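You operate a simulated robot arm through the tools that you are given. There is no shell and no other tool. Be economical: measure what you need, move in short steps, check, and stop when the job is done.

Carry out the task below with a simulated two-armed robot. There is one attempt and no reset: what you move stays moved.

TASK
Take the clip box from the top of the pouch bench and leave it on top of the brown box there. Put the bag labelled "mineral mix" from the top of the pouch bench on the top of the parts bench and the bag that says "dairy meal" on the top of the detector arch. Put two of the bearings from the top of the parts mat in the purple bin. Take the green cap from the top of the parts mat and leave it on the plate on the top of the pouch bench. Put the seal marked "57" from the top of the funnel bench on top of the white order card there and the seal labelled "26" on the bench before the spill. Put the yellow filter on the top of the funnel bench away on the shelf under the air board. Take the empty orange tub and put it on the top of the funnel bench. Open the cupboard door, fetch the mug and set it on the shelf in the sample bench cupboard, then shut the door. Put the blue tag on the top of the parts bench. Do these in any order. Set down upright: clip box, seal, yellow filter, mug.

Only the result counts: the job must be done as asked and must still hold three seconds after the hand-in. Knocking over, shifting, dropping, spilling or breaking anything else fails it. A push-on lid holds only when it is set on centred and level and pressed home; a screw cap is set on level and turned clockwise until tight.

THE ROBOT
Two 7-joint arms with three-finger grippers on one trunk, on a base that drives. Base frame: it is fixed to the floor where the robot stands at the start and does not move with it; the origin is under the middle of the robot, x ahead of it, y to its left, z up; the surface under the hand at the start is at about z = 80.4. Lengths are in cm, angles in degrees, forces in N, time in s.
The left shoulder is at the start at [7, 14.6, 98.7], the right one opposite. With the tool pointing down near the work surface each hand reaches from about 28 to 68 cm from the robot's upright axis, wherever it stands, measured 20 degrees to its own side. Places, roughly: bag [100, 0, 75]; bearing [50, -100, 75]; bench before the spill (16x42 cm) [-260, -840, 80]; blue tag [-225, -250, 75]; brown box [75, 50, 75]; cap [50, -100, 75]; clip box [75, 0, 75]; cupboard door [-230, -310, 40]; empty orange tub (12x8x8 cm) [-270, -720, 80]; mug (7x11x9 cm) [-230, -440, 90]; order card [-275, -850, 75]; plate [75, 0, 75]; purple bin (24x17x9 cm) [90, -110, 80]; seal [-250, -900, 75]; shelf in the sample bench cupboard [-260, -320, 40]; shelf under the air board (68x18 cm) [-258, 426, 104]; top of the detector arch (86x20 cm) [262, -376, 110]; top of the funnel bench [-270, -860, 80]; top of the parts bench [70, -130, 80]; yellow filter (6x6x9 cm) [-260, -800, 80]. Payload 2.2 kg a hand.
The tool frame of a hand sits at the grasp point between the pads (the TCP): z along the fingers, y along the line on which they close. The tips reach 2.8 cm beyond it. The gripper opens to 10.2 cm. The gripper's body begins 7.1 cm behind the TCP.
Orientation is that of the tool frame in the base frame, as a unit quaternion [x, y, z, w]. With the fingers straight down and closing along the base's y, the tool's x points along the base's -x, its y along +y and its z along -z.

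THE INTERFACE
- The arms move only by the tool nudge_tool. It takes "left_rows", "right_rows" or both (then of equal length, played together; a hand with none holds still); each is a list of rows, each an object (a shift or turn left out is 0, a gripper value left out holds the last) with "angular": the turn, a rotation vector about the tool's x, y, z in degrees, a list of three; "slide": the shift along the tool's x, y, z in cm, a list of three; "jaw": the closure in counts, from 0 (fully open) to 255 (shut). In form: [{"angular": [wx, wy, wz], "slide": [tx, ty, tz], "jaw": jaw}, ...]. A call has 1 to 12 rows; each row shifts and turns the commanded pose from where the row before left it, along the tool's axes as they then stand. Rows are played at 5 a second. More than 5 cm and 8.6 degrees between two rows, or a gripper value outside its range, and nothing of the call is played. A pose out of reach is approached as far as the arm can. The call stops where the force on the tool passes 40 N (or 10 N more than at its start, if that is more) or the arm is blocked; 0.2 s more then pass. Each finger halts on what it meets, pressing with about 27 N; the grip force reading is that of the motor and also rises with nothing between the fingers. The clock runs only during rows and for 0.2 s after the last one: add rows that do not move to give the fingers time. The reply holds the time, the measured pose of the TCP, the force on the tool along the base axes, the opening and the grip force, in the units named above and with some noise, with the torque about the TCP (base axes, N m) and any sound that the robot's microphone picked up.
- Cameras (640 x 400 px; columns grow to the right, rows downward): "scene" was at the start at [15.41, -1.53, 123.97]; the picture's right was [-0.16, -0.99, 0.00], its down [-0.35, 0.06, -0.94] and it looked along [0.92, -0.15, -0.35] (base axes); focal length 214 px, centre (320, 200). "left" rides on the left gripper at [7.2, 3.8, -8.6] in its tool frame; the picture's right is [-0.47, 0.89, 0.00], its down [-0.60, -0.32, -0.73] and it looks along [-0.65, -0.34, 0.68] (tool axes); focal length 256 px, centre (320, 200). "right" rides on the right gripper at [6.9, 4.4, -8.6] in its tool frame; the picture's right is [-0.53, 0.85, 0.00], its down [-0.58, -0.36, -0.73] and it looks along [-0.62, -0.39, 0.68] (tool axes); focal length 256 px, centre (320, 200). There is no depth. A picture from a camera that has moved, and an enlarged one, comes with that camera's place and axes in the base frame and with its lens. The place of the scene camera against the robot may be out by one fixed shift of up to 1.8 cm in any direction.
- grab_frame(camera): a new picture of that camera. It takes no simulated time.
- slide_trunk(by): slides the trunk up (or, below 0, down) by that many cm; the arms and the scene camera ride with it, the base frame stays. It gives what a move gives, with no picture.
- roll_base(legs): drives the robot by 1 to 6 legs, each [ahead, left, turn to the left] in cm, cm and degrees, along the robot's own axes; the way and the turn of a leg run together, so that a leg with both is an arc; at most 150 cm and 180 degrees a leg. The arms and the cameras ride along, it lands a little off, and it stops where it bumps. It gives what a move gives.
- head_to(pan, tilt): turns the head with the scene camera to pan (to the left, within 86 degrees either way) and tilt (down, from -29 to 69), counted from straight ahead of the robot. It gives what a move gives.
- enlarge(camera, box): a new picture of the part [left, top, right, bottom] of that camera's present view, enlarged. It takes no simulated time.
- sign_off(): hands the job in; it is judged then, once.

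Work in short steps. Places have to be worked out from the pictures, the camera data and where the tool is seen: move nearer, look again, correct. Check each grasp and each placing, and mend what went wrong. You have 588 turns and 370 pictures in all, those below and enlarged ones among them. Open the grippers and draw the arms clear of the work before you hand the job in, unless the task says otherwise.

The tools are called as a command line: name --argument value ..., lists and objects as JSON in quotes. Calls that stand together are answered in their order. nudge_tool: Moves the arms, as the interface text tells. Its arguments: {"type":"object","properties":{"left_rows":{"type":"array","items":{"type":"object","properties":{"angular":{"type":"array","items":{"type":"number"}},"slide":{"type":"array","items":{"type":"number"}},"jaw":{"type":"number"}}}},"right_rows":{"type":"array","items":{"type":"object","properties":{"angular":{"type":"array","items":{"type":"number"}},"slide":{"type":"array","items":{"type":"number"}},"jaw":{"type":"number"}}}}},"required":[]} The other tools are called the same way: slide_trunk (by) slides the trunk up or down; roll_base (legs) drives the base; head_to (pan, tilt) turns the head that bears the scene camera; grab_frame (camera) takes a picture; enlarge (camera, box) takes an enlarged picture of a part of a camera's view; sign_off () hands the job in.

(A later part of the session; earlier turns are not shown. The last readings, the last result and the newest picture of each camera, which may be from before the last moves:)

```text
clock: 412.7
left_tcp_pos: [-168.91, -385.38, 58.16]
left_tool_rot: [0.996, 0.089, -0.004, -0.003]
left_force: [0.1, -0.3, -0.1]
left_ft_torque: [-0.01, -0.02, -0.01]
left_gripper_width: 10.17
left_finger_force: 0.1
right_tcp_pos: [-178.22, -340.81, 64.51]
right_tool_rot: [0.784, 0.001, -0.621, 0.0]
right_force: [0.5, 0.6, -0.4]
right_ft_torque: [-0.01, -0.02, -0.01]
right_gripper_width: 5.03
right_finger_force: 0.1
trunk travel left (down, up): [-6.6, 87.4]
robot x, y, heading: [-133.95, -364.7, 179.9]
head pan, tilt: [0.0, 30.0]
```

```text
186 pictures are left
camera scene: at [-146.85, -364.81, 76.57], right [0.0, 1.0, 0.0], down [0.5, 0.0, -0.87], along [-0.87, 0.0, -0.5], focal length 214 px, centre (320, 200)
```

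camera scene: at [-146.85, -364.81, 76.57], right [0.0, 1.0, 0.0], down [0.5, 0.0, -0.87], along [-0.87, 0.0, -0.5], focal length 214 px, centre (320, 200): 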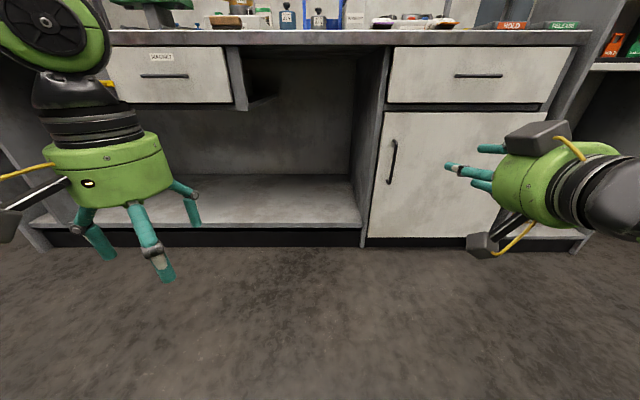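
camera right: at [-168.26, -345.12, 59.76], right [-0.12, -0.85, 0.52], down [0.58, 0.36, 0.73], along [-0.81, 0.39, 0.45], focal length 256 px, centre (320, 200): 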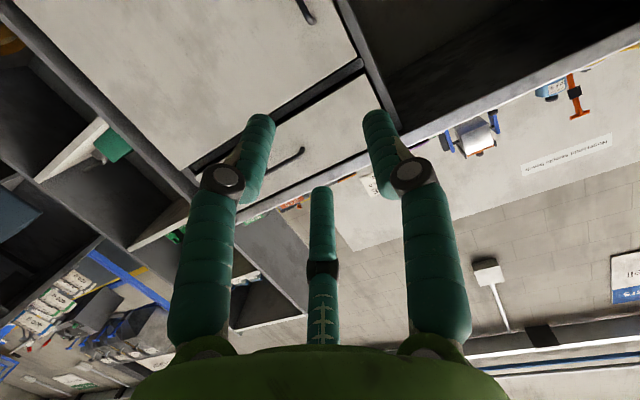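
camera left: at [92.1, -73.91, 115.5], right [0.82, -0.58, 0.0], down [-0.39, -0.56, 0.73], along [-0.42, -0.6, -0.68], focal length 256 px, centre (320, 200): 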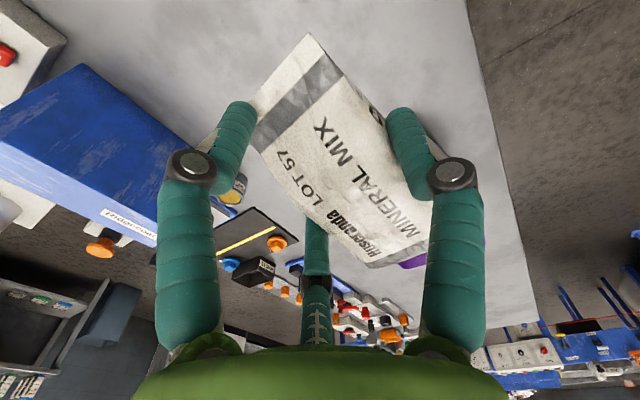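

Triangulated handle bar ≈ (-221.4,-338, z 49). I lower the trunk 6 and drive 14 cm closer, then align the hand.

slide_trunk --by -6

roll_base --legs '[[14, 0, 0]]'

nudge_tool --right_rows '[{"slide": [2, -1, 2]}, {"slide": [3, -1, 2]}, {"slide": [3, -0.9, 2]}, {"slide": [0, 0, 4]}, {}]'

grab_frame --camera "right"

```text
clock: 413.7
left_tcp_pos: [-168.96, -385.31, 52.11]
left_tool_rot: [0.996, 0.09, -0.004, -0.002]
left_force: [0.1, -0.6, 0.0]
left_ft_torque: [-0.03, 0.0, 0.02]
left_gripper_width: 10.18
left_finger_force: 0.1
right_tcp_pos: [-178.24, -340.77, 58.4]
right_tool_rot: [0.784, 0.001, -0.62, 0.0]
right_force: [-0.1, 0.4, -0.2]
right_ft_torque: [0.01, 0.0, 0.0]
right_gripper_width: 5.01
right_finger_force: 0.0
trunk travel left (down, up): [-0.6, 93.4]
robot x, y, heading: [-134.1, -364.85, 180.0]
head pan, tilt: [0.0, 30.0]
```

```text
clock: 415.1
left_tcp_pos: [-183.2, -385.33, 52.14]
left_tool_rot: [0.996, 0.089, -0.003, -0.003]
left_force: [-1.2, 0.7, 0.3]
left_ft_torque: [-0.01, 0.01, -0.01]
left_gripper_width: 10.19
left_finger_force: 0.1
right_tcp_pos: [-192.62, -340.84, 58.57]
right_tool_rot: [0.784, 0.002, -0.62, 0.001]
right_force: [-0.2, 0.2, 0.3]
right_ft_torque: [-0.01, 0.02, 0.02]
right_gripper_width: 5.0
right_finger_force: 0.0
trunk travel left (down, up): [-0.6, 93.4]
robot x, y, heading: [-148.1, -364.87, 179.6]
head pan, tilt: [0.0, 30.0]
```

```text
clock: 416.3
left_tcp_pos: [-183.25, -385.35, 52.21]
left_tool_rot: [0.996, 0.09, -0.003, -0.003]
left_force: [-1.4, 0.0, -0.4]
left_ft_torque: [-0.01, 0.0, -0.03]
left_gripper_width: 10.22
left_finger_force: 0.1
right_tcp_pos: [-201.44, -337.77, 48.69]
right_tool_rot: [0.784, 0.003, -0.621, 0.001]
right_force: [0.3, 0.3, 0.0]
right_ft_torque: [-0.04, -0.02, -0.04]
right_gripper_width: 4.99
right_finger_force: 0.1
right hand out of reach, approached as far as the arm can: row 1, 2
trunk travel left (down, up): [-0.6, 93.4]
robot x, y, heading: [-148.13, -364.63, 179.9]
head pan, tilt: [0.0, 30.0]
```

```text
185 pictures are left
camera right: at [-191.38, -342.05, 44.06], right [-0.12, -0.85, 0.52], down [0.58, 0.36, 0.73], along [-0.81, 0.39, 0.45], focal length 256 px, centre (320, 200)
```

right: 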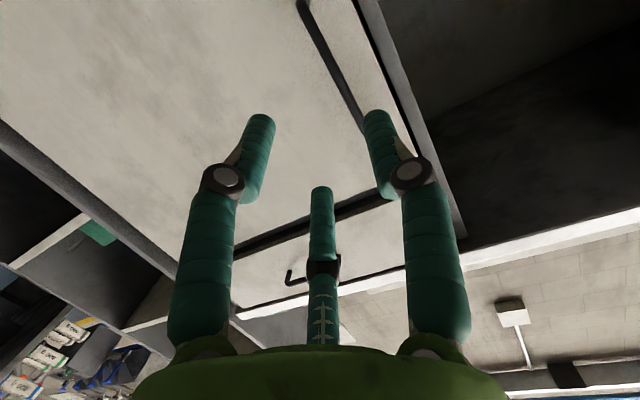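

Aligned sideways. I advance toward the bar, keeping height (about z=50).

nudge_tool --right_rows '[{"slide": [-1.34, 0, 4.5]}, {"slide": [-1.34, 0, 4.5]}, {"slide": [-1.34, 0, 4.5]}, {}]'

grab_frame --camera "right"

```text
clock: 417.3
left_tcp_pos: [-183.26, -385.34, 52.09]
left_tool_rot: [0.996, 0.09, -0.003, -0.002]
left_force: [-1.2, 0.5, 0.5]
left_ft_torque: [0.0, -0.01, -0.01]
left_gripper_width: 10.21
left_finger_force: 0.1
right_tcp_pos: [-215.42, -337.61, 49.74]
right_tool_rot: [0.784, 0.002, -0.62, 0.001]
right_force: [0.3, 0.2, 1.1]
right_ft_torque: [-0.02, -0.01, 0.01]
right_gripper_width: 5.03
right_finger_force: 0.0
trunk travel left (down, up): [-0.6, 93.4]
robot x, y, heading: [-148.03, -364.58, 179.9]
head pan, tilt: [0.0, 30.0]
```

```text
184 pictures are left
camera right: at [-205.31, -342.08, 44.97], right [-0.12, -0.85, 0.52], down [0.58, 0.37, 0.73], along [-0.81, 0.39, 0.45], focal length 256 px, centre (320, 200)
```

right: 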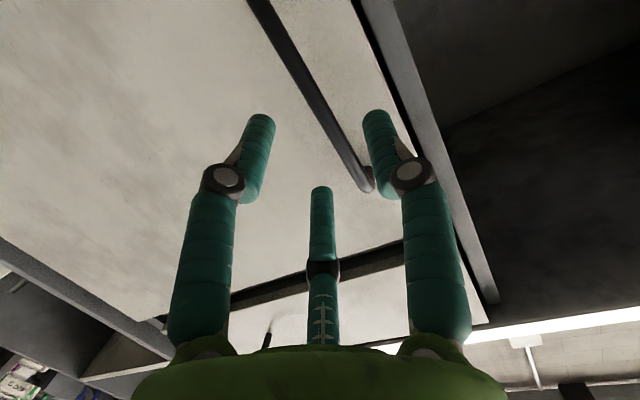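

The bar passes between the fingers. I advance 4.5 cm more and close.

nudge_tool --right_rows '[{"slide": [-0.5, 0, 2.2]}, {"slide": [-0.3, 0, 1.3]}, {"slide": [-0.2, 0, 1]}, {}]'

nudge_tool --right_rows '[{"jaw": 255}, {}, {}]'

grab_frame --camera "right"

```text
clock: 418.3
left_tcp_pos: [-183.23, -385.32, 52.16]
left_tool_rot: [0.996, 0.09, -0.005, -0.003]
left_force: [0.8, 0.3, -0.6]
left_ft_torque: [0.02, -0.01, -0.04]
left_gripper_width: 10.22
left_finger_force: 0.1
right_tcp_pos: [-219.88, -337.63, 49.7]
right_tool_rot: [0.785, 0.002, -0.62, 0.0]
right_force: [0.0, 0.0, -0.4]
right_ft_torque: [-0.02, -0.01, 0.01]
right_gripper_width: 5.01
right_finger_force: 0.0
trunk travel left (down, up): [-0.6, 93.4]
robot x, y, heading: [-148.42, -364.5, 179.8]
head pan, tilt: [0.0, 30.0]
```

```text
clock: 419.1
left_tcp_pos: [-183.31, -385.37, 52.17]
left_tool_rot: [0.996, 0.089, -0.005, -0.002]
left_force: [-0.6, -0.5, -0.1]
left_ft_torque: [0.01, -0.01, 0.03]
left_gripper_width: 10.2
left_finger_force: 0.1
right_tcp_pos: [-219.87, -337.76, 49.62]
right_tool_rot: [0.784, 0.002, -0.621, 0.0]
right_force: [0.5, 0.0, -0.4]
right_ft_torque: [0.03, 0.03, 0.01]
right_gripper_width: 0.21
right_finger_force: 26.7
trunk travel left (down, up): [-0.6, 93.4]
robot x, y, heading: [-148.52, -364.85, 179.9]
head pan, tilt: [0.0, 30.0]
```

```text
183 pictures are left
camera right: at [-209.85, -342.08, 44.97], right [-0.12, -0.85, 0.52], down [0.58, 0.37, 0.73], along [-0.81, 0.39, 0.45], focal length 256 px, centre (320, 200)
```

right: 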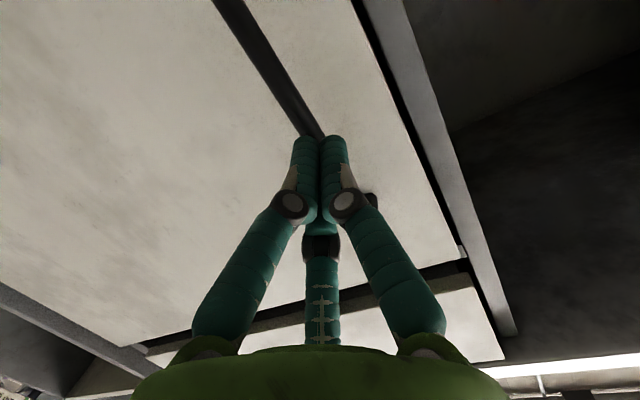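

Not deep enough. I reopen, advance 2.5 cm more, and close again.

nudge_tool --right_rows '[{"jaw": 130}, {}, {"slide": [-0.3, 0, 1.3]}, {"slide": [-0.3, 0, 1.2]}, {}, {"jaw": 255}, {}, {}]'

grab_frame --camera "right"

```text
clock: 420.9
left_tcp_pos: [-183.18, -385.22, 52.28]
left_tool_rot: [0.996, 0.089, -0.004, -0.002]
left_force: [-0.3, 0.5, -0.2]
left_ft_torque: [0.03, -0.04, 0.0]
left_gripper_width: 10.19
left_finger_force: 0.2
right_tcp_pos: [-222.34, -337.15, 49.92]
right_tool_rot: [0.784, -0.002, -0.621, -0.003]
right_force: [-1.6, 22.3, 6.5]
right_ft_torque: [0.1, -0.38, -0.23]
right_gripper_width: 1.91
right_finger_force: 44.2
trunk travel left (down, up): [-0.6, 93.4]
robot x, y, heading: [-148.49, -365.03, 180.1]
head pan, tilt: [0.0, 30.0]
```

```text
182 pictures are left
camera right: at [-212.38, -341.57, 45.12], right [-0.13, -0.85, 0.52], down [0.58, 0.36, 0.73], along [-0.8, 0.4, 0.45], focal length 256 px, centre (320, 200)
```

right: 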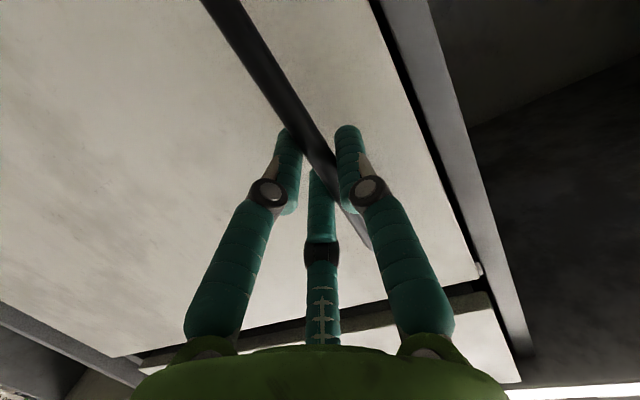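

The bar is gripped. The hinge is at about (-226,-286), so I rotate the whole robot about the hinge using arc legs, first 20°.

nudge_tool --right_rows '[{"slide": [0, -0.4, 0]}, {}]'

roll_base --legs '[[-13.8, -13.5, 10]]'

grab_frame --camera "scene"

```text
clock: 421.5
left_tcp_pos: [-183.1, -385.26, 52.25]
left_tool_rot: [0.996, 0.089, -0.004, -0.003]
left_force: [-0.9, -0.3, -1.0]
left_ft_torque: [-0.02, -0.01, -0.01]
left_gripper_width: 10.21
left_finger_force: 0.0
right_tcp_pos: [-222.41, -336.97, 49.88]
right_tool_rot: [0.784, 0.001, -0.621, 0.0]
right_force: [3.2, 17.4, 6.5]
right_ft_torque: [0.13, -0.27, -0.13]
right_gripper_width: 1.92
right_finger_force: 44.2
trunk travel left (down, up): [-0.6, 93.4]
robot x, y, heading: [-148.56, -364.81, 180.2]
head pan, tilt: [0.0, 30.0]
```

```text
clock: 423.0
left_tcp_pos: [-166.29, -376.47, 52.22]
left_tool_rot: [0.984, 0.178, -0.004, -0.001]
left_force: [0.2, -0.1, 0.6]
left_ft_torque: [-0.01, -0.02, -0.01]
left_gripper_width: 10.19
left_finger_force: 0.0
right_tcp_pos: [-213.54, -335.56, 49.89]
right_tool_rot: [0.78, 0.066, -0.62, 0.051]
right_force: [-8.7, 28.5, 9.8]
right_ft_torque: [0.04, -0.05, -0.25]
right_gripper_width: 1.93
right_finger_force: 43.9
trunk travel left (down, up): [-0.6, 93.4]
robot x, y, heading: [-136.14, -350.07, -169.8]
head pan, tilt: [0.0, 30.0]
```

```text
181 pictures are left
camera scene: at [-148.22, -352.57, 70.59], right [-0.18, 0.98, 0.0], down [0.49, 0.09, -0.87], along [-0.85, -0.15, -0.5], focal length 214 px, centre (320, 200)
```

scene: 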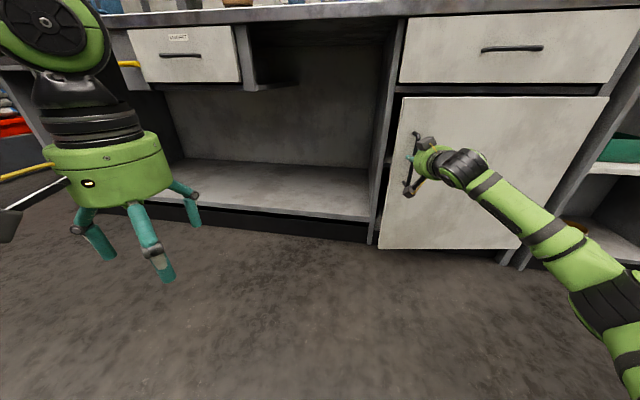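

The door is opening. I continue with further arc legs.

roll_base --legs '[[-13.8, -13.5, 10], [-13.8, -13.5, 10]]'

grab_frame --camera "scene"

```text
clock: 425.8
left_tcp_pos: [-138.73, -350.89, 52.29]
left_tool_rot: [0.937, 0.349, -0.005, 0.0]
left_force: [-0.1, -0.2, 0.7]
left_ft_torque: [-0.01, -0.01, -0.01]
left_gripper_width: 10.18
left_finger_force: 0.1
right_tcp_pos: [-197.95, -327.85, 49.89]
right_tool_rot: [0.759, 0.196, -0.602, 0.152]
right_force: [-20.1, 28.6, 8.0]
right_ft_torque: [-0.25, -0.02, -0.34]
right_gripper_width: 1.92
right_finger_force: 43.8
trunk travel left (down, up): [-0.6, 93.4]
robot x, y, heading: [-119.22, -315.44, -149.3]
head pan, tilt: [0.0, 30.0]
```

```text
180 pictures are left
camera scene: at [-130.02, -322.59, 70.59], right [-0.51, 0.86, 0.0], down [0.43, 0.25, -0.87], along [-0.75, -0.44, -0.5], focal length 214 px, centre (320, 200)
```

scene: 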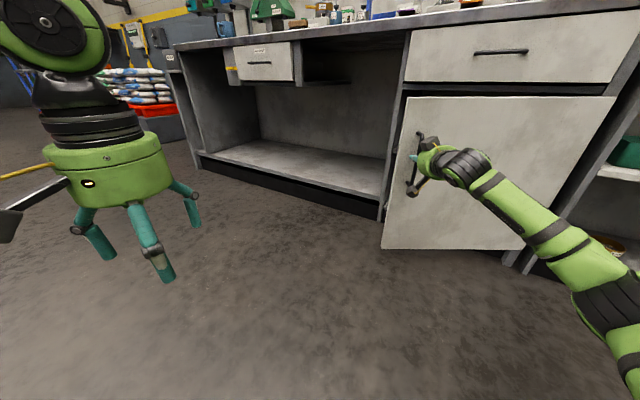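

Door is ~30° open, and the RETURNS bin limits further pulling. I release, retract the hand, then go round to push the door from its inner side.

nudge_tool --right_rows '[{"jaw": 100}, {}, {}, {"slide": [0, 0, -2]}, {"slide": [0, 0, -4.5]}, {"slide": [0, 0, -4.5]}, {"slide": [0, 0, -4.5]}, {"slide": [0, 0, -4.5]}, {"slide": [0, 0, -4.5]}, {"slide": [0, 0, -4.5]}]'

grab_frame --camera "scene"

```text
clock: 428.0
left_tcp_pos: [-138.7, -351.04, 52.17]
left_tool_rot: [0.937, 0.349, -0.004, -0.001]
left_force: [0.1, -1.1, 0.2]
left_ft_torque: [0.01, 0.0, 0.03]
left_gripper_width: 10.2
left_finger_force: 0.0
right_tcp_pos: [-173.0, -314.52, 56.18]
right_tool_rot: [0.759, 0.196, -0.602, 0.149]
right_force: [0.6, -0.1, -0.4]
right_ft_torque: [0.0, 0.02, 0.03]
right_gripper_width: 6.22
right_finger_force: 0.0
trunk travel left (down, up): [-0.6, 93.4]
robot x, y, heading: [-119.42, -315.43, -149.5]
head pan, tilt: [0.0, 30.0]
```

```text
179 pictures are left
camera scene: at [-130.01, -322.76, 70.56], right [-0.51, 0.86, 0.0], down [0.43, 0.25, -0.87], along [-0.75, -0.44, -0.5], focal length 214 px, centre (320, 200)
```

scene: 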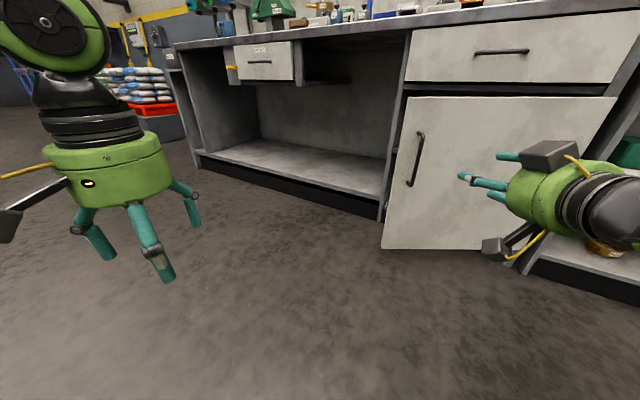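

The door stays open. I move along -y, turn to face the bench, and look.

roll_base --legs '[[25, 45, 0], [0, 0, -30]]'

head_to --pan -25 --tilt 20

grab_frame --camera "scene"

```text
clock: 432.5
left_tcp_pos: [-152.09, -388.99, 52.28]
left_tool_rot: [0.995, 0.095, -0.003, -0.002]
left_force: [0.2, 0.8, 0.3]
left_ft_torque: [0.01, -0.03, 0.0]
left_gripper_width: 10.21
left_finger_force: 0.0
right_tcp_pos: [-163.71, -340.29, 56.27]
right_tool_rot: [0.784, -0.005, -0.621, -0.01]
right_force: [0.4, 0.0, 0.2]
right_ft_torque: [-0.01, 0.0, -0.03]
right_gripper_width: 6.2
right_finger_force: 0.1
trunk travel left (down, up): [-0.6, 93.4]
robot x, y, heading: [-117.47, -368.11, -179.4]
head pan, tilt: [0.0, 30.0]
```

```text
clock: 433.4
left_tcp_pos: [-152.11, -388.96, 52.21]
left_tool_rot: [0.995, 0.096, -0.004, -0.002]
left_force: [1.1, 0.1, 0.0]
left_ft_torque: [-0.01, 0.0, 0.0]
left_gripper_width: 10.19
left_finger_force: 0.0
right_tcp_pos: [-163.79, -340.39, 56.14]
right_tool_rot: [0.785, -0.005, -0.62, -0.01]
right_force: [-0.8, -0.4, -0.7]
right_ft_torque: [0.01, -0.02, 0.0]
right_gripper_width: 6.2
right_finger_force: 0.1
trunk travel left (down, up): [-0.6, 93.4]
robot x, y, heading: [-117.38, -368.19, -179.5]
head pan, tilt: [-25.0, 20.0]
```

```text
178 pictures are left
camera scene: at [-129.72, -364.35, 72.17], right [0.41, 0.91, 0.0], down [0.31, -0.14, -0.94], along [-0.86, 0.39, -0.34], focal length 214 px, centre (320, 200)
```

scene: 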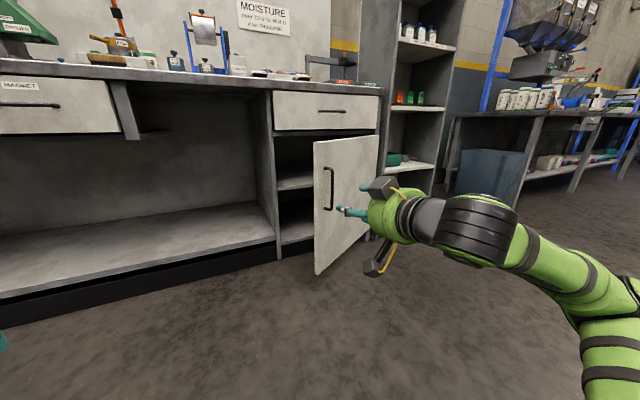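

The door stands ~30–35° open with a mid shelf inside. I bring the right hand behind the door's edge and will sweep it to the right with the base.

roll_base --legs '[[30, 9, 0]]'

nudge_tool --right_rows '[{"slide": [-1, 0, 4.3]}, {"slide": [-1, 0, 4.3]}, {"slide": [-1, 0, 4.3]}, {"jaw": 200}]'

grab_frame --camera "scene"

```text
clock: 435.5
left_tcp_pos: [-181.91, -398.38, 52.21]
left_tool_rot: [0.995, 0.097, -0.004, -0.003]
left_force: [0.1, -0.3, 0.1]
left_ft_torque: [-0.01, 0.01, 0.0]
left_gripper_width: 10.21
left_finger_force: 0.2
right_tcp_pos: [-193.6, -349.8, 56.15]
right_tool_rot: [0.784, -0.005, -0.621, -0.01]
right_force: [-0.3, -0.5, 0.0]
right_ft_torque: [-0.03, -0.02, -0.02]
right_gripper_width: 6.19
right_finger_force: 0.0
trunk travel left (down, up): [-0.6, 93.4]
robot x, y, heading: [-147.45, -377.55, -179.3]
head pan, tilt: [-25.0, 20.0]
```

```text
clock: 436.5
left_tcp_pos: [-181.84, -398.48, 52.07]
left_tool_rot: [0.995, 0.097, -0.003, -0.002]
left_force: [-0.4, 0.0, -0.2]
left_ft_torque: [-0.04, 0.02, -0.01]
left_gripper_width: 10.22
left_finger_force: 0.0
right_tcp_pos: [-206.99, -349.22, 56.3]
right_tool_rot: [0.784, -0.005, -0.621, -0.01]
right_force: [0.7, 0.4, 0.3]
right_ft_torque: [0.0, 0.03, 0.02]
right_gripper_width: 2.22
right_finger_force: 0.2
trunk travel left (down, up): [-0.6, 93.4]
robot x, y, heading: [-147.34, -377.32, -179.2]
head pan, tilt: [-25.0, 20.0]
```

```text
177 pictures are left
camera scene: at [-159.56, -373.67, 72.17], right [0.41, 0.91, 0.0], down [0.31, -0.14, -0.94], along [-0.86, 0.39, -0.34], focal length 214 px, centre (320, 200)
```

scene: 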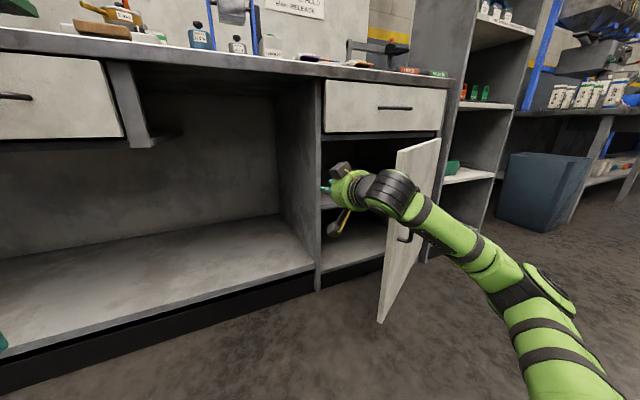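

The hand is behind the door's free edge. I sweep right with the base in steps.

roll_base --legs '[[0, -18, 0]]'

grab_frame --camera "scene"

```text
clock: 437.8
left_tcp_pos: [-182.02, -386.7, 52.15]
left_tool_rot: [0.995, 0.096, -0.004, -0.003]
left_force: [-0.5, 0.4, 0.1]
left_ft_torque: [0.06, 0.02, 0.0]
left_gripper_width: 10.23
left_finger_force: 0.0
right_tcp_pos: [-206.74, -338.45, 56.23]
right_tool_rot: [0.783, 0.005, -0.621, -0.002]
right_force: [0.3, -1.2, 1.3]
right_ft_torque: [0.02, -0.03, -0.07]
right_gripper_width: 2.18
right_finger_force: 0.1
trunk travel left (down, up): [-0.6, 93.4]
robot x, y, heading: [-146.94, -365.3, -179.6]
head pan, tilt: [-25.0, 20.0]
stopped in leg 1: the force on the tool passed its limit at 60 N (the readings are from after the stop); the commanded pose is now the measured one
```

```text
176 pictures are left
camera scene: at [-159.68, -361.98, 72.18], right [0.41, 0.91, 0.0], down [0.31, -0.14, -0.94], along [-0.86, 0.39, -0.34], focal length 214 px, centre (320, 200)
```

scene: 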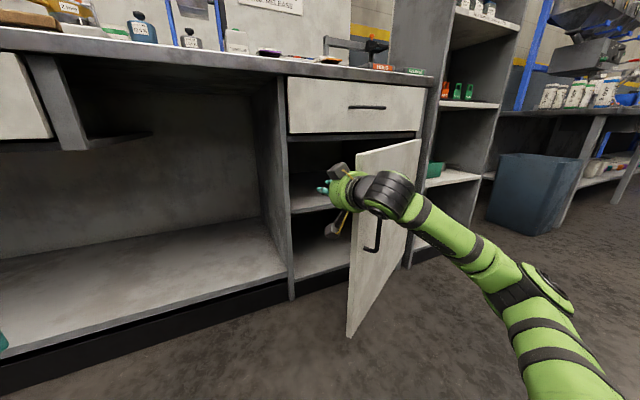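

Impact with the door; it swung a little. I continue in small slow legs.

roll_base --legs '[[0, -5, 0]]'

roll_base --legs '[[0, -5, 0]]'

roll_base --legs '[[0, -6, 0]]'

grab_frame --camera "scene"

```text
clock: 438.5
left_tcp_pos: [-182.06, -385.51, 52.21]
left_tool_rot: [0.995, 0.096, -0.005, -0.002]
left_force: [0.9, -0.4, 0.1]
left_ft_torque: [0.01, -0.04, 0.05]
left_gripper_width: 10.21
left_finger_force: 0.0
right_tcp_pos: [-206.58, -338.63, 56.07]
right_tool_rot: [0.782, 0.019, -0.623, 0.008]
right_force: [2.2, -3.4, 1.2]
right_ft_torque: [0.11, -0.07, -0.27]
right_gripper_width: 2.2
right_finger_force: 0.1
trunk travel left (down, up): [-0.6, 93.4]
robot x, y, heading: [-147.54, -364.12, -179.2]
head pan, tilt: [-25.0, 20.0]
stopped in leg 1: the force on the tool passed its limit at 58 N (the readings are from after the stop); the commanded pose is now the measured one
```

```text
clock: 439.3
left_tcp_pos: [-182.03, -384.4, 52.2]
left_tool_rot: [0.995, 0.099, -0.005, -0.002]
left_force: [-0.2, -0.8, 1.5]
left_ft_torque: [-0.02, 0.0, -0.04]
left_gripper_width: 10.21
left_finger_force: 0.1
right_tcp_pos: [-206.24, -338.81, 56.21]
right_tool_rot: [0.781, 0.034, -0.624, 0.019]
right_force: [1.1, -3.3, 1.3]
right_ft_torque: [0.14, -0.1, -0.32]
right_gripper_width: 2.2
right_finger_force: 0.1
trunk travel left (down, up): [-0.6, 93.4]
robot x, y, heading: [-147.49, -363.18, -179.1]
head pan, tilt: [-25.0, 20.0]
stopped in leg 1: the force on the tool passed its limit at 61 N (the readings are from after the stop); the commanded pose is now the measured one
```

```text
clock: 440.1
left_tcp_pos: [-182.01, -383.24, 52.12]
left_tool_rot: [0.995, 0.099, -0.005, -0.002]
left_force: [-1.2, -0.5, -0.2]
left_ft_torque: [-0.02, 0.0, -0.01]
left_gripper_width: 10.2
left_finger_force: 0.1
right_tcp_pos: [-206.02, -339.05, 56.18]
right_tool_rot: [0.779, 0.049, -0.624, 0.03]
right_force: [1.1, -3.0, 2.5]
right_ft_torque: [0.16, -0.08, -0.29]
right_gripper_width: 2.21
right_finger_force: 0.1
trunk travel left (down, up): [-0.6, 93.4]
robot x, y, heading: [-147.77, -361.84, -179.4]
head pan, tilt: [-25.0, 20.0]
stopped in leg 1: the force on the tool passed its limit at 60 N (the readings are from after the stop); the commanded pose is now the measured one
```

```text
175 pictures are left
camera scene: at [-159.64, -358.38, 72.17], right [0.41, 0.91, 0.0], down [0.31, -0.14, -0.94], along [-0.86, 0.38, -0.34], focal length 214 px, centre (320, 200)
```

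scene: 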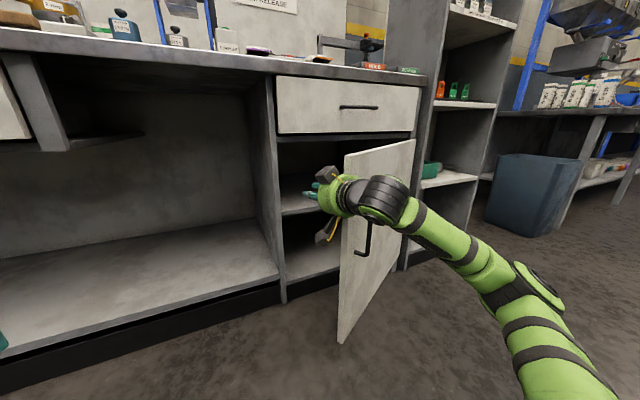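

Pushing near the edge has poor leverage. I shift back left, then yaw the hand so the fingers lie behind the door's inner face, to pull it open from inside.

roll_base --legs '[[0, 13, 0]]'

nudge_tool --right_rows '[{"angular": [7.8, 0, 1.8], "jaw": 255}, {"angular": [7.8, 0, 1.8]}, {"angular": [7.8, 0, 1.8]}, {"angular": [7.8, 0, 1.8]}, {"angular": [7.8, 0, 1.8]}, {"angular": [7.8, 0, 1.8]}, {"angular": [7.8, 0, 1.8]}, {}]'

grab_frame --camera "scene"

```text
clock: 441.4
left_tcp_pos: [-181.87, -395.87, 52.23]
left_tool_rot: [0.995, 0.099, -0.004, -0.002]
left_force: [-0.1, 0.4, 0.0]
left_ft_torque: [0.05, 0.02, 0.01]
left_gripper_width: 10.17
left_finger_force: 0.1
right_tcp_pos: [-205.83, -351.7, 56.02]
right_tool_rot: [0.78, 0.047, -0.623, 0.029]
right_force: [0.1, -0.1, 0.1]
right_ft_torque: [0.0, 0.0, -0.02]
right_gripper_width: 2.21
right_finger_force: 0.1
trunk travel left (down, up): [-0.6, 93.4]
robot x, y, heading: [-147.41, -374.75, -179.4]
head pan, tilt: [-25.0, 20.0]
```

```text
clock: 443.2
left_tcp_pos: [-181.65, -395.87, 52.11]
left_tool_rot: [0.995, 0.098, -0.004, -0.003]
left_force: [-0.1, -0.4, 0.3]
left_ft_torque: [-0.03, 0.03, -0.02]
left_gripper_width: 10.23
left_finger_force: 0.1
right_tcp_pos: [-205.74, -351.67, 55.97]
right_tool_rot: [0.706, -0.328, -0.568, -0.266]
right_force: [0.0, 0.2, 0.7]
right_ft_torque: [0.0, -0.02, 0.02]
right_gripper_width: 0.2
right_finger_force: 26.5
trunk travel left (down, up): [-0.6, 93.4]
robot x, y, heading: [-147.18, -374.74, -178.8]
head pan, tilt: [-25.0, 20.0]
```

```text
174 pictures are left
camera scene: at [-159.48, -371.09, 72.17], right [0.41, 0.91, 0.0], down [0.31, -0.14, -0.94], along [-0.86, 0.38, -0.34], focal length 214 px, centre (320, 200)
```

scene: 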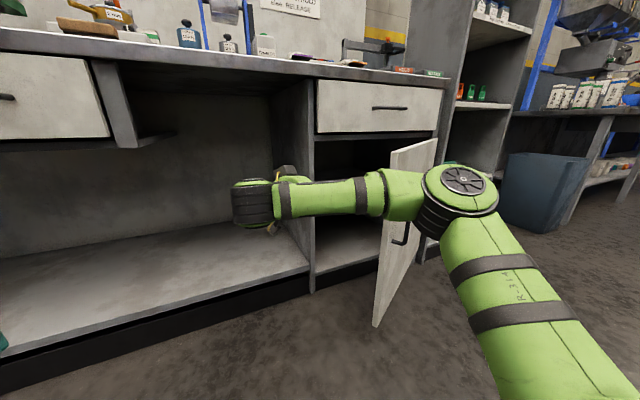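

The hand now points behind the door like a hook. I advance it 14 cm along its axis.

nudge_tool --right_rows '[{"slide": [0, 0, 4.5]}, {"slide": [0, 0, 4.5]}, {"slide": [0, 0, 4.5]}, {}]'

grab_frame --camera "scene"

```text
clock: 444.2
left_tcp_pos: [-181.86, -395.95, 52.13]
left_tool_rot: [0.995, 0.098, -0.003, -0.002]
left_force: [0.7, 0.2, 0.9]
left_ft_torque: [0.0, 0.0, 0.03]
left_gripper_width: 10.18
left_finger_force: 0.1
right_tcp_pos: [-214.42, -341.43, 52.78]
right_tool_rot: [0.708, -0.327, -0.567, -0.266]
right_force: [-0.3, 0.4, -0.8]
right_ft_torque: [0.02, 0.02, -0.03]
right_gripper_width: 0.21
right_finger_force: 26.6
trunk travel left (down, up): [-0.6, 93.4]
robot x, y, heading: [-146.92, -374.92, -179.1]
head pan, tilt: [-25.0, 20.0]
```

```text
173 pictures are left
camera scene: at [-159.49, -371.09, 72.17], right [0.41, 0.91, 0.0], down [0.31, -0.14, -0.94], along [-0.86, 0.38, -0.34], focal length 214 px, centre (320, 200)
```

scene: 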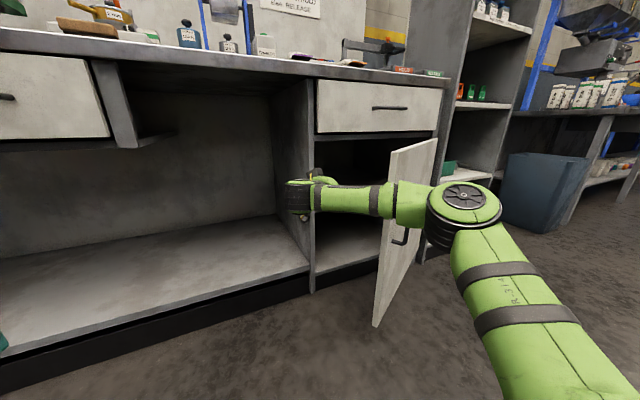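

I hook in with a combined leg (back and right) and watch.

roll_base --legs '[[-4, -9, 0]]'

roll_base --legs '[[-8, -4, 0]]'

grab_frame --camera "scene"

```text
clock: 445.4
left_tcp_pos: [-177.9, -386.76, 52.13]
left_tool_rot: [0.995, 0.098, -0.004, -0.002]
left_force: [0.3, -0.4, 0.3]
left_ft_torque: [0.0, -0.02, -0.03]
left_gripper_width: 10.23
left_finger_force: 0.0
right_tcp_pos: [-210.5, -332.43, 52.92]
right_tool_rot: [0.707, -0.326, -0.569, -0.265]
right_force: [0.3, -0.1, -0.1]
right_ft_torque: [0.01, -0.01, 0.02]
right_gripper_width: 0.22
right_finger_force: 26.7
trunk travel left (down, up): [-0.6, 93.4]
robot x, y, heading: [-143.08, -365.79, -179.3]
head pan, tilt: [-25.0, 20.0]
```

```text
clock: 446.4
left_tcp_pos: [-170.09, -382.6, 52.05]
left_tool_rot: [0.995, 0.098, -0.003, -0.003]
left_force: [0.2, 0.3, 0.6]
left_ft_torque: [0.0, 0.02, -0.02]
left_gripper_width: 10.16
left_finger_force: 0.1
right_tcp_pos: [-202.56, -328.33, 52.87]
right_tool_rot: [0.708, -0.326, -0.569, -0.264]
right_force: [0.1, -0.7, 0.2]
right_ft_torque: [0.02, 0.02, -0.01]
right_gripper_width: 0.19
right_finger_force: 27.3
trunk travel left (down, up): [-0.6, 93.4]
robot x, y, heading: [-135.42, -361.48, -179.2]
head pan, tilt: [-25.0, 20.0]
```

```text
172 pictures are left
camera scene: at [-147.74, -357.84, 72.17], right [0.41, 0.91, 0.0], down [0.31, -0.14, -0.94], along [-0.86, 0.39, -0.34], focal length 214 px, centre (320, 200)
```

scene: 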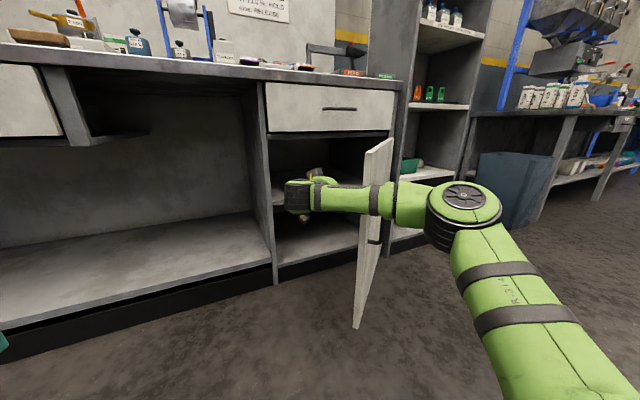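

The door has swung to about 47°. I continue pulling.

roll_base --legs '[[-7, -7, 0]]'

roll_base --legs '[[-5, -9, 0]]'

grab_frame --camera "scene"

```text
clock: 447.6
left_tcp_pos: [-163.15, -375.62, 52.12]
left_tool_rot: [0.995, 0.099, -0.004, -0.001]
left_force: [0.0, -0.5, 0.3]
left_ft_torque: [-0.02, 0.0, 0.01]
left_gripper_width: 10.22
left_finger_force: 0.1
right_tcp_pos: [-195.88, -321.28, 52.95]
right_tool_rot: [0.707, -0.326, -0.568, -0.265]
right_force: [-0.4, 0.3, 0.2]
right_ft_torque: [-0.04, 0.01, 0.03]
right_gripper_width: 0.23
right_finger_force: 27.1
trunk travel left (down, up): [-0.6, 93.4]
robot x, y, heading: [-128.36, -354.36, -179.2]
head pan, tilt: [-25.0, 20.0]
```

```text
clock: 448.8
left_tcp_pos: [-158.4, -366.68, 52.17]
left_tool_rot: [0.995, 0.099, -0.004, -0.002]
left_force: [-0.4, 0.2, -0.6]
left_ft_torque: [-0.03, 0.01, 0.04]
left_gripper_width: 10.2
left_finger_force: 0.1
right_tcp_pos: [-190.95, -312.39, 52.97]
right_tool_rot: [0.707, -0.326, -0.568, -0.265]
right_force: [0.3, 0.2, 0.2]
right_ft_torque: [0.01, 0.0, 0.0]
right_gripper_width: 0.2
right_finger_force: 27.1
trunk travel left (down, up): [-0.6, 93.4]
robot x, y, heading: [-123.83, -345.52, -179.3]
head pan, tilt: [-25.0, 20.0]
```

```text
171 pictures are left
camera scene: at [-135.94, -341.87, 72.17], right [0.41, 0.91, 0.0], down [0.31, -0.14, -0.94], along [-0.86, 0.38, -0.34], focal length 214 px, centre (320, 200)
```

scene: 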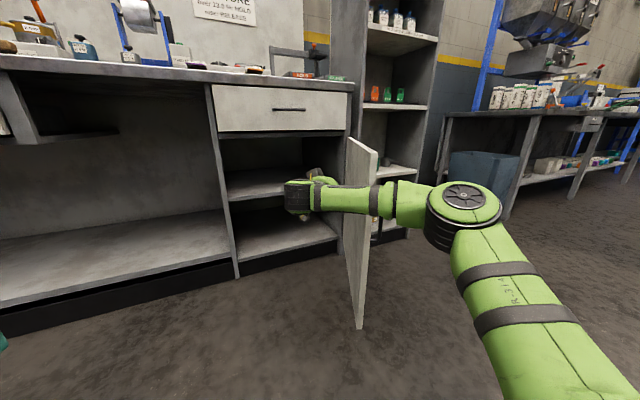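

About 70° open. One more push to the right to open it close to 90°.

roll_base --legs '[[-2, -10, 0]]'

roll_base --legs '[[0, -7, 0]]'

grab_frame --camera "scene"

```text
clock: 449.9
left_tcp_pos: [-156.41, -356.78, 52.14]
left_tool_rot: [0.995, 0.098, -0.004, -0.002]
left_force: [1.0, 0.1, 0.3]
left_ft_torque: [-0.01, 0.0, -0.01]
left_gripper_width: 10.22
left_finger_force: 0.1
right_tcp_pos: [-189.14, -302.48, 52.91]
right_tool_rot: [0.707, -0.326, -0.569, -0.265]
right_force: [-1.0, 0.2, -0.4]
right_ft_torque: [-0.04, -0.02, -0.02]
right_gripper_width: 0.2
right_finger_force: 26.5
trunk travel left (down, up): [-0.6, 93.4]
robot x, y, heading: [-122.06, -335.42, -179.0]
head pan, tilt: [-25.0, 20.0]
```

```text
clock: 450.9
left_tcp_pos: [-156.56, -349.68, 52.07]
left_tool_rot: [0.995, 0.099, -0.004, -0.002]
left_force: [-0.5, -0.3, 0.2]
left_ft_torque: [0.01, 0.0, 0.01]
left_gripper_width: 10.2
left_finger_force: 0.1
right_tcp_pos: [-189.13, -295.53, 52.95]
right_tool_rot: [0.708, -0.325, -0.569, -0.265]
right_force: [0.1, 0.1, -0.5]
right_ft_torque: [0.02, 0.02, -0.01]
right_gripper_width: 0.23
right_finger_force: 27.3
trunk travel left (down, up): [-0.6, 93.4]
robot x, y, heading: [-121.9, -328.68, -179.3]
head pan, tilt: [-25.0, 20.0]
```

```text
170 pictures are left
camera scene: at [-134.2, -324.89, 72.17], right [0.41, 0.91, 0.0], down [0.31, -0.14, -0.94], along [-0.86, 0.39, -0.34], focal length 214 px, centre (320, 200)
```

scene: 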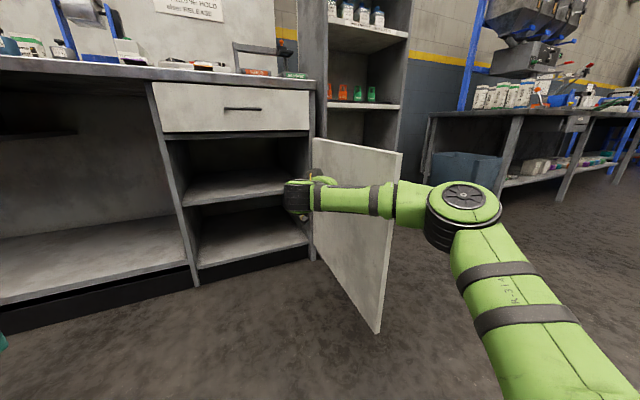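

The door is wide open now. I back away left, unwind the hand's yaw, and go look at the mug.

roll_base --legs '[[-3, 30, 0]]'

nudge_tool --right_rows '[{"angular": [-7.8, 0, -1.8]}, {"angular": [-7.8, 0, -1.8]}, {"angular": [-7.8, 0, -1.8]}, {"angular": [-7.8, 0, -1.8]}, {"angular": [-7.8, 0, -1.8]}, {"angular": [-7.8, 0, -1.8]}, {"angular": [-7.8, 0, -1.8]}, {"jaw": 0}]'

slide_trunk --by 40

roll_base --legs '[[0, 60, 0]]'

head_to --pan 5 --tilt 20

grab_frame --camera "scene"

```text
clock: 453.0
left_tcp_pos: [-153.2, -379.82, 52.19]
left_tool_rot: [0.995, 0.098, -0.003, -0.002]
left_force: [0.0, 0.0, -1.4]
left_ft_torque: [0.03, 0.0, 0.02]
left_gripper_width: 10.17
left_finger_force: 0.0
right_tcp_pos: [-185.67, -325.6, 52.94]
right_tool_rot: [0.707, -0.326, -0.568, -0.266]
right_force: [1.0, -0.3, 0.2]
right_ft_torque: [-0.02, -0.03, 0.02]
right_gripper_width: 0.19
right_finger_force: 27.3
trunk travel left (down, up): [-0.6, 93.4]
robot x, y, heading: [-118.16, -358.89, -179.2]
head pan, tilt: [-25.0, 20.0]
```

```text
clock: 454.8
left_tcp_pos: [-153.15, -379.91, 52.18]
left_tool_rot: [0.995, 0.099, -0.004, -0.002]
left_force: [-0.5, -0.4, -0.2]
left_ft_torque: [0.0, -0.04, 0.06]
left_gripper_width: 10.21
left_finger_force: 0.0
right_tcp_pos: [-185.69, -325.62, 52.93]
right_tool_rot: [0.78, 0.049, -0.623, 0.031]
right_force: [-0.2, 0.4, 0.2]
right_ft_torque: [-0.03, 0.0, 0.01]
right_gripper_width: 10.15
right_finger_force: 0.0
trunk travel left (down, up): [-0.6, 93.4]
robot x, y, heading: [-118.7, -358.86, -179.0]
head pan, tilt: [-25.0, 20.0]
```

```text
clock: 458.6
left_tcp_pos: [-153.23, -379.87, 92.26]
left_tool_rot: [0.995, 0.099, -0.004, -0.002]
left_force: [0.1, 0.0, 0.1]
left_ft_torque: [0.0, -0.04, 0.0]
left_gripper_width: 10.21
left_finger_force: 0.1
right_tcp_pos: [-185.61, -325.55, 93.03]
right_tool_rot: [0.78, 0.046, -0.623, 0.028]
right_force: [-0.3, 0.4, 0.7]
right_ft_torque: [-0.01, 0.02, 0.0]
right_gripper_width: 10.19
right_finger_force: 0.1
trunk travel left (down, up): [-40.6, 53.4]
robot x, y, heading: [-118.89, -358.87, -179.0]
head pan, tilt: [-25.0, 20.0]
```

```text
clock: 462.0
left_tcp_pos: [-152.18, -440.49, 92.06]
left_tool_rot: [0.995, 0.098, -0.004, -0.002]
left_force: [-0.3, -1.0, -1.0]
left_ft_torque: [-0.01, 0.03, 0.0]
left_gripper_width: 10.19
left_finger_force: 0.0
right_tcp_pos: [-185.0, -386.16, 92.91]
right_tool_rot: [0.78, 0.047, -0.624, 0.029]
right_force: [-0.2, -0.3, 0.1]
right_ft_torque: [0.02, 0.07, -0.04]
right_gripper_width: 10.19
right_finger_force: 0.1
trunk travel left (down, up): [-40.6, 53.4]
robot x, y, heading: [-117.71, -419.2, -179.4]
head pan, tilt: [-25.0, 20.0]
```

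```text
clock: 463.0
left_tcp_pos: [-152.36, -440.37, 92.12]
left_tool_rot: [0.995, 0.099, -0.003, -0.003]
left_force: [0.1, -0.8, 0.3]
left_ft_torque: [-0.01, -0.02, 0.02]
left_gripper_width: 10.22
left_finger_force: 0.0
right_tcp_pos: [-184.97, -386.12, 92.92]
right_tool_rot: [0.78, 0.046, -0.623, 0.028]
right_force: [1.0, 0.1, 0.2]
right_ft_torque: [0.0, 0.01, 0.02]
right_gripper_width: 10.19
right_finger_force: 0.1
trunk travel left (down, up): [-40.6, 53.4]
robot x, y, heading: [-117.61, -419.42, -179.1]
head pan, tilt: [5.0, 20.0]
```

```text
169 pictures are left
camera scene: at [-130.75, -420.41, 112.17], right [-0.1, 0.99, 0.0], down [0.34, 0.03, -0.94], along [-0.94, -0.09, -0.34], focal length 214 px, centre (320, 200)
```

scene: 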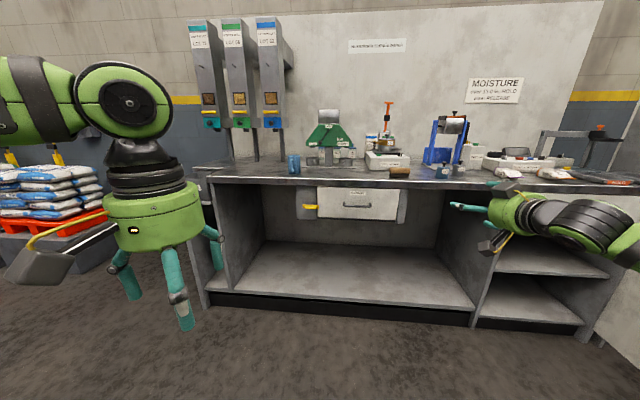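

The blue mug is at (294,165). Zoom in on it and the cupboard shelves.

enlarge --camera "scene" --box '[260, 130, 340, 190]'

enlarge --camera "scene" --box '[460, 180, 640, 350]'

```text
6.67 times, centred on (300, 160) of scene
camera zoom: at [-130.75, -420.41, 112.17], right [-0.1, 0.99, 0.0], down [0.34, 0.03, -0.94], along [-0.94, -0.09, -0.34], focal length 1430 px, centre (453, 467)
```

zoom: 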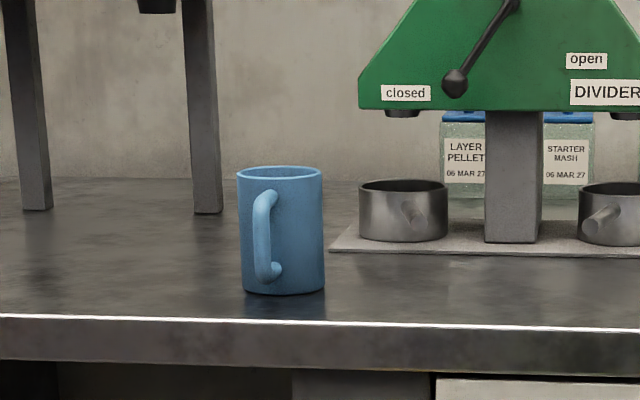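

```text
2.35 times, centred on (550, 265) of scene
camera zoom: at [-130.75, -420.41, 112.17], right [-0.1, 0.99, 0.0], down [0.34, 0.03, -0.94], along [-0.94, -0.09, -0.34], focal length 505 px, centre (-221, 47)
```

zoom: 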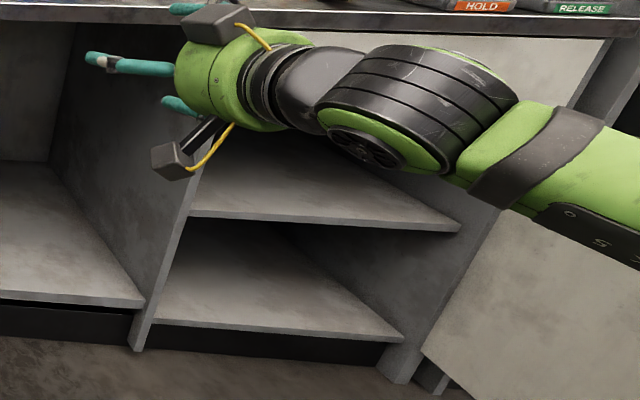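

Mug ≈ (-236,-443.5), handle toward me; mid shelf z≈45. I'll grasp the mug from the side with the hand rolled -32.5° (one finger above, two at the sides). Straighten yaw, roll, and position the base.

nudge_tool --right_rows '[{"angular": [5.8, 0, 1.3]}, {"angular": [0, 0, -8.1]}, {"angular": [0, 0, -8.1]}, {"angular": [0, 0, -8.1]}, {"angular": [0, 0, -8.2]}, {}]'

slide_trunk --by 14

roll_base --legs '[[20, 40, -0.9]]'

grab_frame --camera "right"

grab_frame --camera "scene"

```text
clock: 464.4
left_tcp_pos: [-152.3, -440.48, 92.2]
left_tool_rot: [0.995, 0.098, -0.004, -0.002]
left_force: [0.3, -0.1, -0.3]
left_ft_torque: [0.0, 0.02, -0.03]
left_gripper_width: 10.21
left_finger_force: 0.1
right_tcp_pos: [-185.12, -386.18, 92.95]
right_tool_rot: [0.748, 0.227, -0.598, -0.177]
right_force: [0.1, 1.0, 0.3]
right_ft_torque: [0.01, -0.02, -0.01]
right_gripper_width: 10.18
right_finger_force: 0.0
trunk travel left (down, up): [-40.6, 53.4]
robot x, y, heading: [-117.68, -419.47, -179.3]
head pan, tilt: [5.0, 20.0]
```

```text
clock: 466.1
left_tcp_pos: [-152.31, -440.44, 106.22]
left_tool_rot: [0.995, 0.098, -0.004, -0.002]
left_force: [-0.2, 0.3, -0.9]
left_ft_torque: [0.0, 0.0, 0.0]
left_gripper_width: 10.21
left_finger_force: 0.0
right_tcp_pos: [-184.91, -386.15, 106.85]
right_tool_rot: [0.748, 0.225, -0.598, -0.178]
right_force: [-0.7, 0.5, 0.2]
right_ft_torque: [0.0, -0.02, 0.0]
right_gripper_width: 10.17
right_finger_force: 0.0
trunk travel left (down, up): [-54.6, 39.4]
robot x, y, heading: [-117.75, -419.16, -179.1]
head pan, tilt: [5.0, 20.0]
```

```text
clock: 468.8
left_tcp_pos: [-172.29, -479.79, 106.07]
left_tool_rot: [0.996, 0.09, -0.005, -0.002]
left_force: [0.8, 0.5, -0.3]
left_ft_torque: [-0.01, -0.02, 0.01]
left_gripper_width: 10.21
left_finger_force: 0.1
right_tcp_pos: [-204.27, -424.91, 106.86]
right_tool_rot: [0.75, 0.219, -0.597, -0.182]
right_force: [0.0, -0.2, 0.4]
right_ft_torque: [-0.02, -0.02, 0.0]
right_gripper_width: 10.19
right_finger_force: 0.0
trunk travel left (down, up): [-54.6, 39.4]
robot x, y, heading: [-137.54, -459.5, 179.9]
head pan, tilt: [5.0, 20.0]
```

```text
166 pictures are left
camera right: at [-193.93, -424.96, 100.85], right [-0.01, -1.0, -0.02], down [0.56, -0.02, 0.83], along [-0.83, 0.0, 0.56], focal length 256 px, centre (320, 200)
```

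right: 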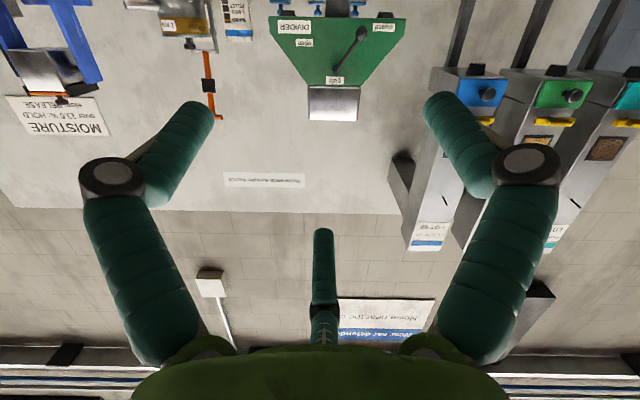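

```text
165 pictures are left
camera scene: at [-150.51, -460.07, 126.17], right [-0.09, 1.0, 0.0], down [0.34, 0.03, -0.94], along [-0.94, -0.08, -0.34], focal length 214 px, centre (320, 200)
```

scene: 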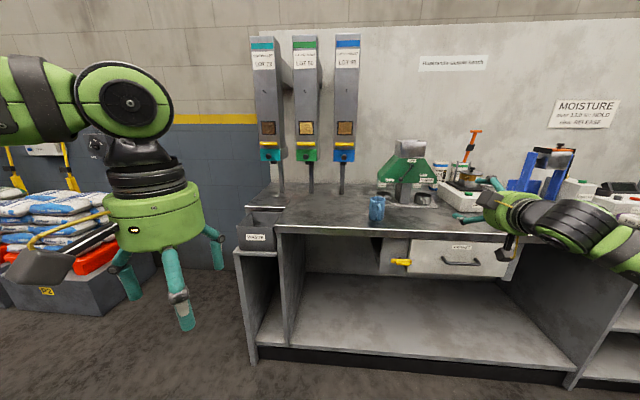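

I zoom from this viewpoint to triangulate the mug.

enlarge --camera "scene" --box '[340, 170, 420, 240]'

```text
5.71 times, centred on (380, 205) of scene
camera zoom: at [-150.51, -460.07, 126.17], right [-0.09, 1.0, 0.0], down [0.34, 0.03, -0.94], along [-0.94, -0.08, -0.34], focal length 1226 px, centre (-23, 171)
```

zoom: 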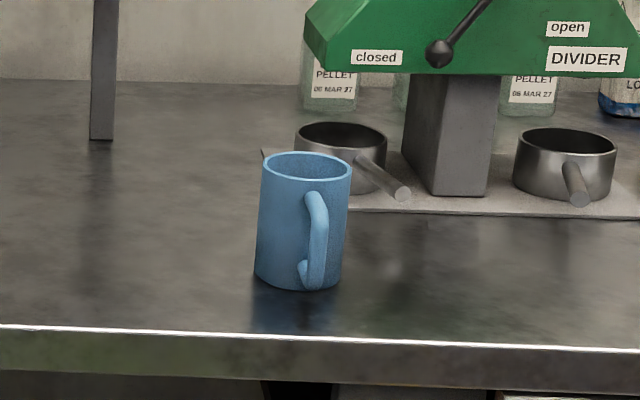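

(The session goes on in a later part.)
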